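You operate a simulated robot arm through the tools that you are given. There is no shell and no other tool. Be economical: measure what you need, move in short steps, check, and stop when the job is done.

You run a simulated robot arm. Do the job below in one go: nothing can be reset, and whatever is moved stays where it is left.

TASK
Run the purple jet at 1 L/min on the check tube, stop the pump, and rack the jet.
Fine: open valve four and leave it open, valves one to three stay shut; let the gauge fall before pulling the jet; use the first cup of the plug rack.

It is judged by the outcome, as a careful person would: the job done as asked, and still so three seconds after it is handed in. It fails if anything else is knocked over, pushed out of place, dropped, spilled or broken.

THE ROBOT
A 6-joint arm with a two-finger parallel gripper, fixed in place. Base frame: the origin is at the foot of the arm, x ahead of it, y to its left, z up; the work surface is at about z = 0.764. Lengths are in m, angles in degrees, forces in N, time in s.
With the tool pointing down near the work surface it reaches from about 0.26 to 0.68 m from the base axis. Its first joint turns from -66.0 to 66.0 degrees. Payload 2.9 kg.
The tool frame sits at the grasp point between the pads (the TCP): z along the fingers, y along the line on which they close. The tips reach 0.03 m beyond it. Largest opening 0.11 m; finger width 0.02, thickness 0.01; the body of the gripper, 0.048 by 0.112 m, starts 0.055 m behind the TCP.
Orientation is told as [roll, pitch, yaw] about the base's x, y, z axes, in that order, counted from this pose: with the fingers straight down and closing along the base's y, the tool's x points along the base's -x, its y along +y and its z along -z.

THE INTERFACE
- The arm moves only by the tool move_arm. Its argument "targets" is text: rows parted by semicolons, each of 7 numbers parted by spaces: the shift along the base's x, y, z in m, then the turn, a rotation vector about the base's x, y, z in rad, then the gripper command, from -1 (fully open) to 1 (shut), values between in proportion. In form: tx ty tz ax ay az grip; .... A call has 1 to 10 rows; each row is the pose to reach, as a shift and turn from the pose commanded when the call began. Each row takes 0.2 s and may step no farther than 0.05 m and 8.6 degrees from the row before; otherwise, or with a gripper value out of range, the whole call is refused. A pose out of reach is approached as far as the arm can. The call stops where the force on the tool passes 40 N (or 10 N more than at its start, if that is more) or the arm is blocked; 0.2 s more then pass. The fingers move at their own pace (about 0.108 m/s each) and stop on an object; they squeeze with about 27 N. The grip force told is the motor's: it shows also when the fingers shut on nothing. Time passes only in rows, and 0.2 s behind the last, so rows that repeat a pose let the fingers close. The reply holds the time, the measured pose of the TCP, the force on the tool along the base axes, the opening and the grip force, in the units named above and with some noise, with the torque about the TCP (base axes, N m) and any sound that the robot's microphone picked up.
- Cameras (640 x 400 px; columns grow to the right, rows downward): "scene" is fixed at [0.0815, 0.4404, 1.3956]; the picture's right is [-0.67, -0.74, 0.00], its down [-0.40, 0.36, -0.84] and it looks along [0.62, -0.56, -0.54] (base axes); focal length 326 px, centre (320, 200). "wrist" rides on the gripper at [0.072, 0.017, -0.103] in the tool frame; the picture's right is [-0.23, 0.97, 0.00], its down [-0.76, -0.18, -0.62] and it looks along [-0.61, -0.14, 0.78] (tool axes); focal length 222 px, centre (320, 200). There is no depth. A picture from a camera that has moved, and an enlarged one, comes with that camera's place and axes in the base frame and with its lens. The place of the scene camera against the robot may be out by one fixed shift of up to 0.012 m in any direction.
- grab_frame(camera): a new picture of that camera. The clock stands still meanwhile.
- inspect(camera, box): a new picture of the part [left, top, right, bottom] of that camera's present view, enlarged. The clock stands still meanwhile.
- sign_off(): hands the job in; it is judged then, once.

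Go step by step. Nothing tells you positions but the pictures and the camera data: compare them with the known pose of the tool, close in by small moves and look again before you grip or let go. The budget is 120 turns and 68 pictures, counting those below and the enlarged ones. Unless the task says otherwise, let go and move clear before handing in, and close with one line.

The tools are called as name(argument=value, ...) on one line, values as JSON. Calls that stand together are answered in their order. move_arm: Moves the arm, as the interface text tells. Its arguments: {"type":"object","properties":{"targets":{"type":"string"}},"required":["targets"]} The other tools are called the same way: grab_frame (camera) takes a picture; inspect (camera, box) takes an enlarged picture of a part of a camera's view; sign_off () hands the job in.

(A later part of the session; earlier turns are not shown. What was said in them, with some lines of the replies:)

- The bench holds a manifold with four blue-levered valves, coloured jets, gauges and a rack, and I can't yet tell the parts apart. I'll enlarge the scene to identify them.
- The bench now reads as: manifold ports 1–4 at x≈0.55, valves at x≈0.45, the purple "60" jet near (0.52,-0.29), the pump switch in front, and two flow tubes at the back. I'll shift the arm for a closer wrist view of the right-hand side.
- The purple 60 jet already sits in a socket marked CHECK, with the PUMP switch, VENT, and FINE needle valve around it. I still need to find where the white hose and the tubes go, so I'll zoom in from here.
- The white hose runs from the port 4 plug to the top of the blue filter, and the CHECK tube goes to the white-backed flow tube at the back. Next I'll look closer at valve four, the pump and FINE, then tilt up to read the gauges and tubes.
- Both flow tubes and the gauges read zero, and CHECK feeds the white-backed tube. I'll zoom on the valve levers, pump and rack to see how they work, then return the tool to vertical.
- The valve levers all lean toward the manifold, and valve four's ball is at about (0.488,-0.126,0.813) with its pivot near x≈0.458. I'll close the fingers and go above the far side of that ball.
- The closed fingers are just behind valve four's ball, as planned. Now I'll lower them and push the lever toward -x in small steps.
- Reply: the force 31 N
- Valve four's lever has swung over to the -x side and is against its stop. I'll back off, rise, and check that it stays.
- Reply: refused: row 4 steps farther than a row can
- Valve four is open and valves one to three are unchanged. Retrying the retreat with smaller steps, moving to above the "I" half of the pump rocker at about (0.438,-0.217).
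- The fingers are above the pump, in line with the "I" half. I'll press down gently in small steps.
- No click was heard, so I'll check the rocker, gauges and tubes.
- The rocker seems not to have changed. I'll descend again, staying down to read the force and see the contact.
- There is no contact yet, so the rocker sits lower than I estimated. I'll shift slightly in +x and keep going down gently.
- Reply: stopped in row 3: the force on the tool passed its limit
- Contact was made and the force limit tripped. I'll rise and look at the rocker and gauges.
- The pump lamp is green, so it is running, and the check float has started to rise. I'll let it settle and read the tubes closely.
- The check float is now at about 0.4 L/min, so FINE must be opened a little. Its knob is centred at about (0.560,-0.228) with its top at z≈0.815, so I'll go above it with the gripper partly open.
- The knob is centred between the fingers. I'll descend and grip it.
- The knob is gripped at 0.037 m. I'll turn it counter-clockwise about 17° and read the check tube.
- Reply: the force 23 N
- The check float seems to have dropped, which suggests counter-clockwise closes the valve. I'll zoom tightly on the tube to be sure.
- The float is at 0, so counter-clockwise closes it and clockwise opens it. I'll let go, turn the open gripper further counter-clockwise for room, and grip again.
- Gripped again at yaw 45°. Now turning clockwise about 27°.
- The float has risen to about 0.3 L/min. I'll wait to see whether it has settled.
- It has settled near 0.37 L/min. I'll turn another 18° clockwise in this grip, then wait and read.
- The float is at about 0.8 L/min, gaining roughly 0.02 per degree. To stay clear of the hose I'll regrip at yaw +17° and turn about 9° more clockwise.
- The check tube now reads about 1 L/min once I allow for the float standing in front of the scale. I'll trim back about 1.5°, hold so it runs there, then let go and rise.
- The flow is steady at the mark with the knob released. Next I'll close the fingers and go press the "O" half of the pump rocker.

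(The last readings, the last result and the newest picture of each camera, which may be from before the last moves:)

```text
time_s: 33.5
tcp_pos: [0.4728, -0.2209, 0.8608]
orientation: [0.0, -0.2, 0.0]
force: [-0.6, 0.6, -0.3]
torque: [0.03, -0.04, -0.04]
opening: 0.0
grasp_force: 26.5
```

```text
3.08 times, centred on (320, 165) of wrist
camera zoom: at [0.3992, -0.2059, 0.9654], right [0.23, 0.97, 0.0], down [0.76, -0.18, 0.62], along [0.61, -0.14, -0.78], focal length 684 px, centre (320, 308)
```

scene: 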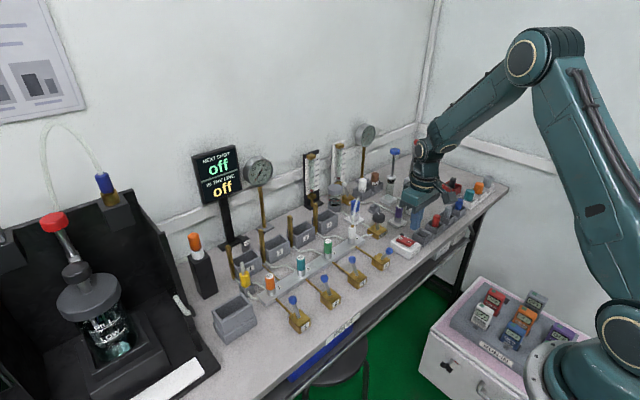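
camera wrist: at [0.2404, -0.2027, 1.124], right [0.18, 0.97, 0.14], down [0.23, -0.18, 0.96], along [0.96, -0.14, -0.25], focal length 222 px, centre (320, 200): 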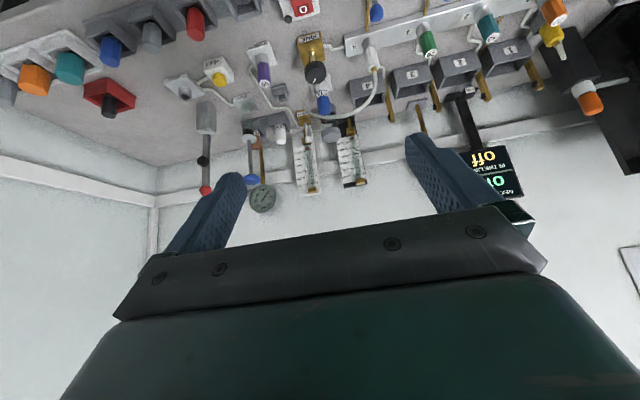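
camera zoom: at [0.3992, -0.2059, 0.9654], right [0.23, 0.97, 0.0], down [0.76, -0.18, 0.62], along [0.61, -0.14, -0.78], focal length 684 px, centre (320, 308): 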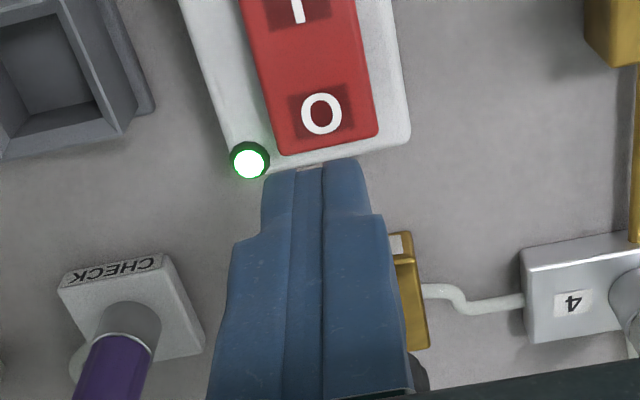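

The "O" mark is right under the fingertips. Pressing down gently.

move_arm(targets="-0.001 -0.001 -0.025 0 0 0 1; -0.001 -0.001 -0.034 0 0 0 1; -0.001 -0.001 -0.038 0 0 0 1; -0.001 -0.001 -0.041 0 0 0 1; -0.001 -0.001 -0.044 0 0 0 1; -0.001 -0.001 -0.047 0 0 0 1; -0.001 -0.001 -0.05 0 0 0 1")

move_arm(targets="0 0 0.03 0 0 0 1; 0 0 0.06 0 0 0 1; 0 -0.02 0.1 0 0 0 0.5; 0 -0.04 0.12 0 0 0 -0.2; 0 -0.04 0.12 0 0 0 -0.2;0 -0.04 0.12 0 0 0 -0.2")

inspect(camera="scene", box=[240, 115, 440, 255])

inspect(camera="scene", box=[328, 164, 352, 184])

```text
time_s: 34.9
tcp_pos: [0.4753, -0.2242, 0.8199]
orientation: [-0.2, -0.4, -0.1]
force: [-1.4, 0.6, 4.1]
torque: [0.03, 0.04, 0.02]
opening: 0.0
grasp_force: 26.9
stopped in row 7: the force on the tool passed its limit (the readings are from after the stop); the commanded pose is now the measured one
```

```text
time_s: 36.3
tcp_pos: [0.4734, -0.2657, 0.9394]
orientation: [-0.2, -0.5, 0.0]
force: [0.2, 0.5, 0.7]
torque: [0.01, 0.03, 0.0]
opening: 0.0657
grasp_force: 0.1
```

```text
2.86 times, centred on (340, 185) of scene
camera zoom: at [0.0815, 0.4404, 1.3956], right [-0.67, -0.74, 0.0], down [-0.4, 0.36, -0.84], along [0.62, -0.56, -0.54], focal length 933 px, centre (263, 243)
```

zoom: 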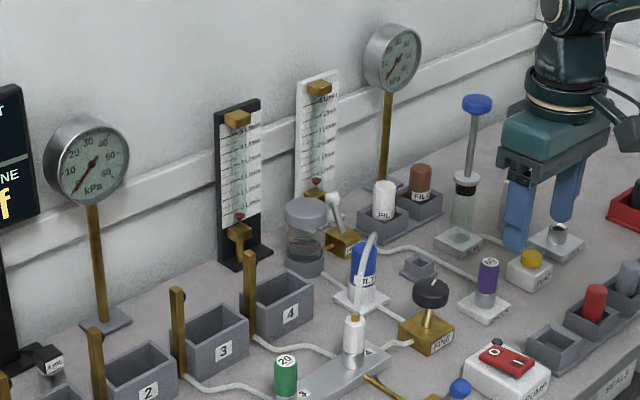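

```text
16.00 times, centred on (340, 174) of scene
camera zoom: at [0.0815, 0.4404, 1.3956], right [-0.67, -0.74, 0.0], down [-0.4, 0.36, -0.84], along [0.62, -0.56, -0.54], focal length 5224 px, centre (0, 616)
```

zoom: 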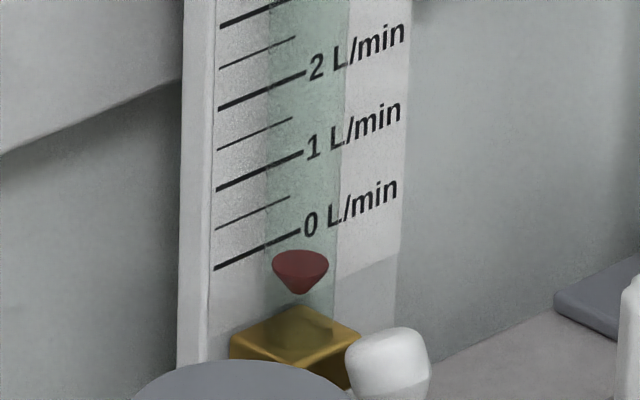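

The pump is off, and the drop from running to rest works out to about 1.05 L/min, so that run was good. Now I'll move above the purple jet and check the gauges before pulling it.

move_arm(targets="0.03 -0.02 0 0 0 0 0.09; 0.05 -0.03 -0.01 0 0.004 0 0.09; 0.067 -0.038 -0.04 0 0.008 0 0.09; 0.067 -0.038 -0.04 0 0.008 0 0.09")

inspect(camera="wrist", box=[200, 80, 440, 230])

inspect(camera="scene", box=[240, 115, 385, 195])

```text
time_s: 37.3
tcp_pos: [0.544, -0.302, 0.8997]
orientation: [-0.2, 0.0, 0.0]
force: [-0.2, -0.2, -0.9]
torque: [-0.01, 0.02, 0.0]
opening: 0.0502
grasp_force: 0.1
```

```text
2.67 times, centred on (320, 155) of wrist
camera zoom: at [0.4709, -0.2861, 1.0032], right [0.23, 0.97, 0.0], down [0.76, -0.18, 0.62], along [0.61, -0.14, -0.78], focal length 592 px, centre (320, 320)
```

zoom: 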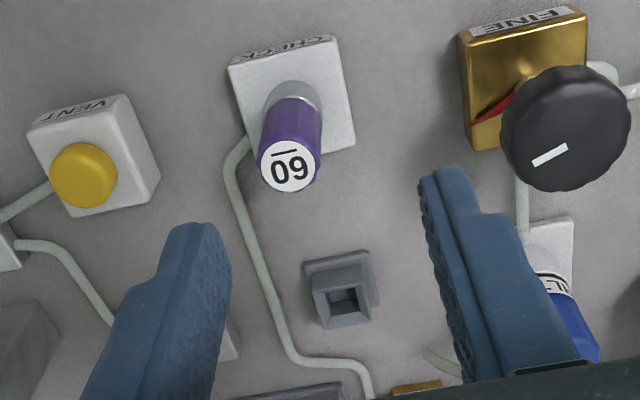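

```text
4.41 times, centred on (312, 155) of scene
camera zoom: at [0.0815, 0.4404, 1.3956], right [-0.67, -0.74, 0.0], down [-0.4, 0.36, -0.84], along [0.62, -0.56, -0.54], focal length 1441 px, centre (353, 399)
```

zoom: 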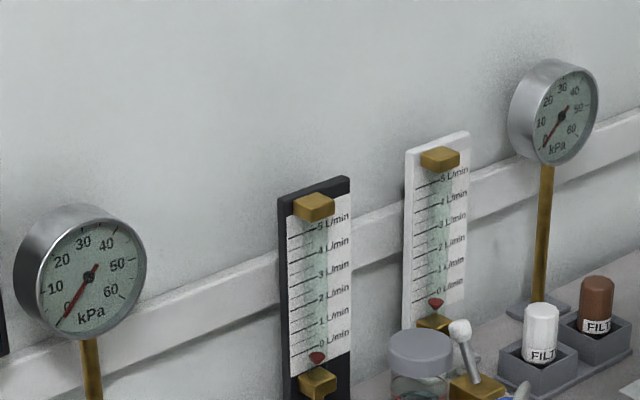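

Both gauges read 0, so the jet can be pulled. It's centred at about (0.540,-0.310), so I'll shift slightly, descend and grip.

move_arm(targets="-0.003 -0.008 -0.03 0 0 0 0.09; -0.003 -0.008 -0.06 0 0 0 0.09; -0.003 -0.008 -0.077 0 0 0 0.09; -0.003 -0.008 -0.077 0 0 0 1; -0.003 -0.008 -0.077 0 0 0 1; -0.003 -0.008 -0.077 0 0 0 1")

inspect(camera="wrist", box=[200, 80, 440, 230])

```text
time_s: 38.7
tcp_pos: [0.54, -0.3119, 0.8238]
orientation: [-0.4, -0.1, -0.2]
force: [-0.3, -10.5, 0.2]
torque: [-0.53, -0.01, -0.12]
opening: 0.0196
grasp_force: 26.9
```

```text
2.67 times, centred on (320, 155) of wrist
camera zoom: at [0.4665, -0.2956, 0.9273], right [0.23, 0.97, 0.0], down [0.76, -0.18, 0.62], along [0.61, -0.15, -0.78], focal length 592 px, centre (320, 320)
```

zoom: 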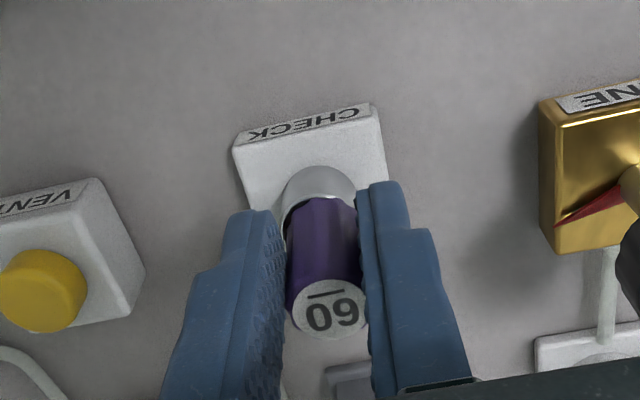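

The jet is gripped at 0.0196 m. I'll ease the side load and pull it straight up.

move_arm(targets="0 -0.002 0 0 0 0 1; 0 -0.002 0.005 0 0 0 1; 0 -0.002 0.012 0 0 0 1; 0 -0.002 0.025 0 0 0 1; 0 -0.002 0.045 0 0 0 1; 0 -0.002 0.075 0 0 0 1; 0 -0.002 0.105 0 0 0 1")

inspect(camera="scene", box=[340, 130, 480, 260])

```text
time_s: 40.3
tcp_pos: [0.5394, -0.3114, 0.9278]
orientation: [-0.2, 0.1, 0.0]
force: [0.6, -0.1, -0.5]
torque: [0.02, 0.03, -0.01]
opening: 0.0197
grasp_force: 27.0
```

```text
3.08 times, centred on (410, 195) of scene
camera zoom: at [0.0815, 0.4404, 1.3956], right [-0.67, -0.74, 0.0], down [-0.4, 0.36, -0.84], along [0.62, -0.56, -0.54], focal length 1005 px, centre (43, 215)
```

zoom: 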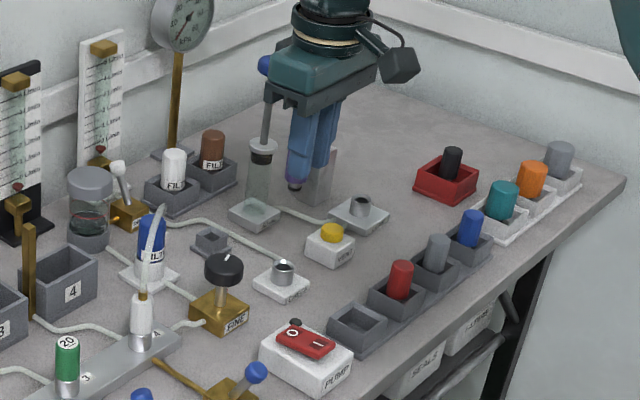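

The jet is out of the CHECK socket and held firmly. The first, empty cup of the grey rack is at about (0.438,-0.291), so I'll move above it and look.

move_arm(targets="-0.04 0.008 0.01 0 0 0 1; -0.08 0.016 0.01 0 0 0 1; -0.101 0.02 -0.01 0 0 0 1; -0.101 0.02 -0.045 0 0 0 1; -0.101 0.02 -0.045 0 0 0 1")

inspect(camera="wrist", box=[200, 80, 440, 230])

inspect(camera="scene", box=[390, 180, 470, 260])

```text
time_s: 41.5
tcp_pos: [0.4363, -0.2912, 0.8824]
orientation: [-0.2, 0.1, 0.0]
force: [-0.2, -0.6, -0.2]
torque: [0.01, -0.01, 0.01]
opening: 0.0193
grasp_force: 26.4
```

```text
2.67 times, centred on (320, 155) of wrist
camera zoom: at [0.3639, -0.2754, 0.9866], right [0.23, 0.97, 0.0], down [0.76, -0.18, 0.62], along [0.61, -0.14, -0.78], focal length 592 px, centre (320, 320)
```

zoom: 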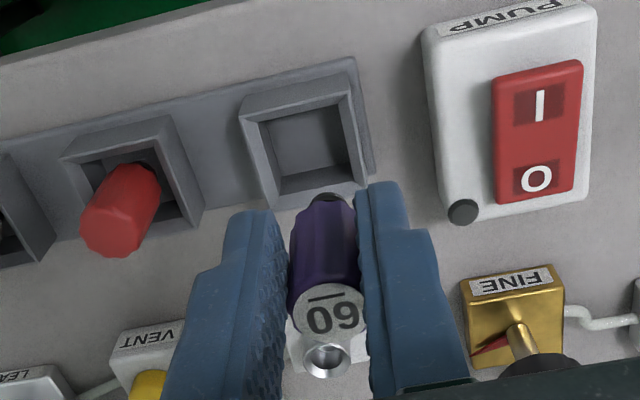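

```text
5.00 times, centred on (430, 220) of scene
camera zoom: at [0.0815, 0.4404, 1.3956], right [-0.67, -0.74, 0.0], down [-0.4, 0.36, -0.84], along [0.62, -0.56, -0.54], focal length 1632 px, centre (-230, 100)
```

zoom: 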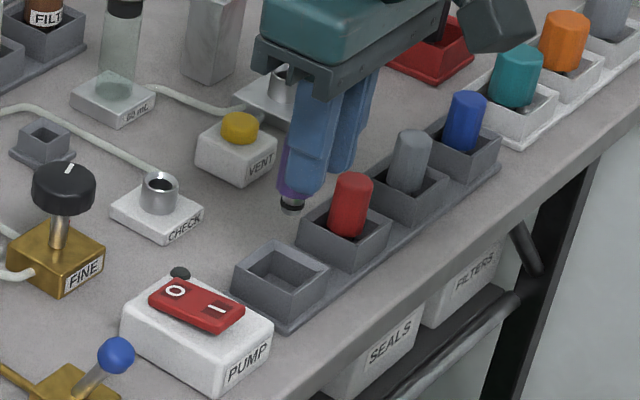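

The cup is centred at about (0.441,-0.297) with its rim at z≈0.788. I'll align, then lower until the fingertips are just above the rim.

move_arm(targets="0.005 -0.006 0 0 0 0 1; 0.005 -0.006 -0.03 0 0 0 1; 0.005 -0.006 -0.045 0 0 0 1; 0.005 -0.006 -0.05 0 0 0 1; 0.005 -0.006 -0.05 0 0 0 1")

inspect(camera="wrist", box=[200, 80, 440, 230])

inspect(camera="scene", box=[400, 200, 450, 250])

```text
time_s: 42.7
tcp_pos: [0.4433, -0.2982, 0.8328]
orientation: [-0.2, 0.1, 0.0]
force: [-0.2, -0.7, -0.5]
torque: [0.01, -0.02, -0.02]
opening: 0.0194
grasp_force: 26.6
```

```text
2.67 times, centred on (320, 155) of wrist
camera zoom: at [0.3698, -0.2818, 0.9372], right [0.23, 0.97, 0.0], down [0.76, -0.18, 0.62], along [0.61, -0.14, -0.78], focal length 592 px, centre (320, 320)
```

zoom: 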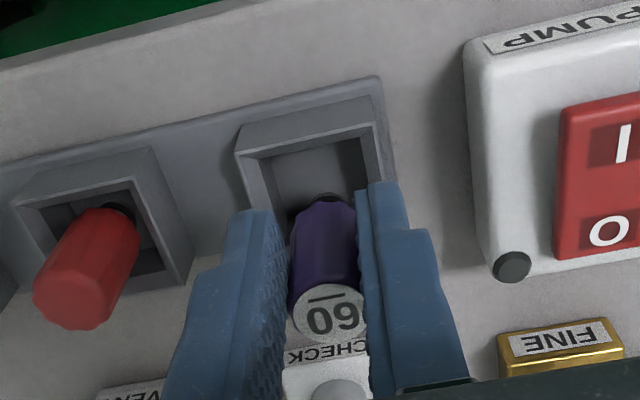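

```text
8.00 times, centred on (425, 225) of scene
camera zoom: at [0.0815, 0.4404, 1.3956], right [-0.67, -0.74, 0.0], down [-0.4, 0.36, -0.84], along [0.62, -0.56, -0.54], focal length 2612 px, centre (-520, 0)
```

zoom: 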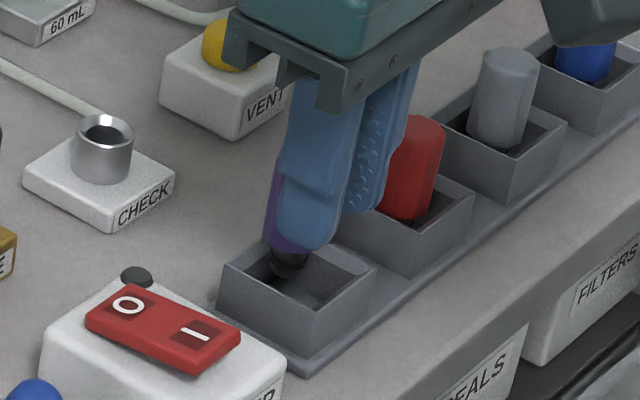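

The jet's lower end is just at the mouth of the cup, a few mm toward the back-left. I'll nudge it and lower it a little further in.

move_arm(targets="-0.002 -0.002 0 0 0 0 1; -0.002 -0.002 -0.005 0 0 0 1; -0.002 -0.002 -0.009 0 0 0 1; -0.002 -0.002 -0.012 0 0 0 1; -0.002 -0.002 -0.012 0 0 0 1")

inspect(camera="scene", box=[400, 200, 450, 250])

```text
time_s: 43.9
tcp_pos: [0.4413, -0.3006, 0.8206]
orientation: [-0.2, 0.2, 0.0]
force: [-0.8, 0.6, -0.7]
torque: [-0.02, -0.01, 0.01]
opening: 0.0192
grasp_force: 27.4
```

```text
8.00 times, centred on (425, 225) of scene
camera zoom: at [0.0815, 0.4404, 1.3956], right [-0.67, -0.74, 0.0], down [-0.4, 0.36, -0.84], along [0.62, -0.56, -0.54], focal length 2612 px, centre (-520, 0)
```

zoom: 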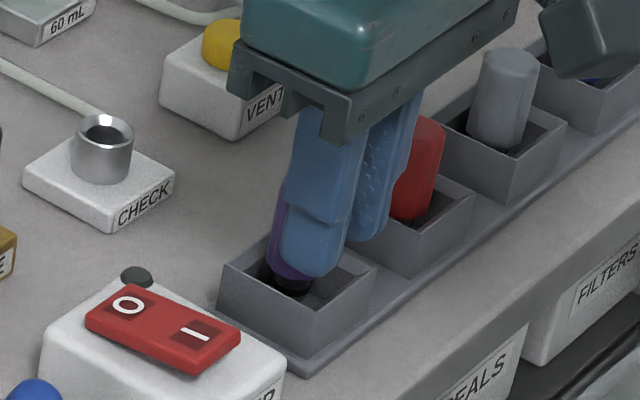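

The jet is inside the cup with no contact yet. I'll lower in 2 mm steps to feel for the floor.

move_arm(targets="0 0 -0.002 0 0 0 1; 0 0 -0.004 0 0 0 1; 0 0 -0.006 0 0 0 1; 0 0 -0.006 0 0 0 1")

```text
time_s: 44.9
tcp_pos: [0.4422, -0.3016, 0.8155]
orientation: [-0.2, -0.1, -0.1]
force: [-1.4, 1.2, 7.8]
torque: [0.11, -0.03, 0.03]
opening: 0.0192
grasp_force: 27.2
```

Light contact at 8 N, so the jet is seated. I'll open just enough to let go, rise, and look.

move_arm(targets="0 0 0.002 0 0 0 0.5; 0 0 0.002 0 0 0 0.5; 0 0 0.012 0 0 0 0.5; 0 0 0.025 0 0 0 0.35; 0 0 0.05 0 0 0 0.3; 0 0 0.09 0 0 0 0.3; 0 0 0.12 0 0 0 0.3")

inspect(camera="scene", box=[340, 170, 480, 270])

```text
time_s: 46.5
tcp_pos: [0.4407, -0.3028, 0.9338]
orientation: [-0.1, 0.1, -0.1]
force: [0.5, -0.6, 0.7]
torque: [0.01, 0.0, 0.05]
opening: 0.0388
grasp_force: 0.1
```

```text
4.00 times, centred on (410, 220) of scene
camera zoom: at [0.0815, 0.4404, 1.3956], right [-0.67, -0.74, 0.0], down [-0.4, 0.36, -0.84], along [0.62, -0.56, -0.54], focal length 1306 px, centre (-40, 120)
```

zoom: 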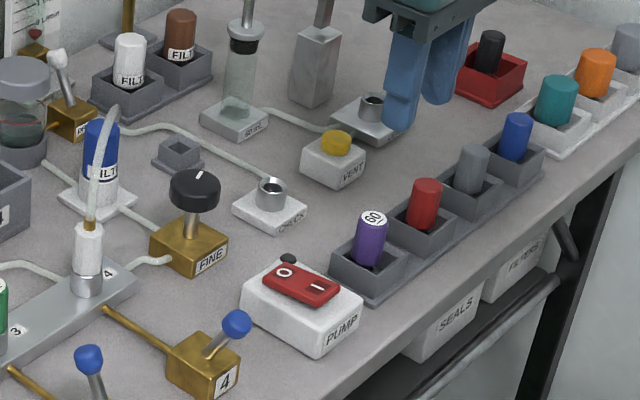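

The purple jet stands in the first cup, the pump is off and valve four is open. I'll raise the arm clear and take a last overall look.

move_arm(targets="-0.01 0.02 0.04 0 0 0 0.3; -0.02 0.04 0.08 0 0 0 0.3; -0.03 0.06 0.12 0 0 0 0.3; -0.03 0.08 0.16 0 0 0 0.3; -0.03 0.08 0.16 0 0 0 0.3")

grab_frame(camera="scene")

```text
time_s: 47.7
tcp_pos: [0.4079, -0.2211, 1.0914]
orientation: [-0.2, 0.2, 0.1]
force: [0.0, -0.2, -0.9]
torque: [-0.01, -0.03, -0.01]
opening: 0.0383
grasp_force: 0.0
```

```text
13 pictures are left
```

scene: 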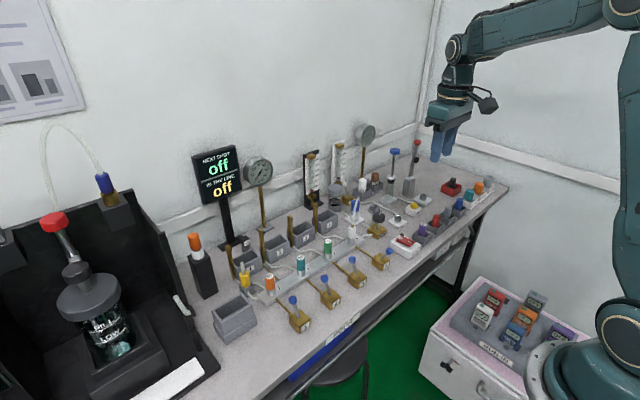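

Everything else on the bench is where it was, and the arm is clear, so I'm handing the job in.

sign_off()

```text
The job is handed in.
```

The purple jet ran at about 1.05 L/min on the check tube, read from the float. I then stopped the pump, let both gauges fall to 0, pulled the jet and put it in the first cup of the plug rack; valve four is open and valves one to three are shut.
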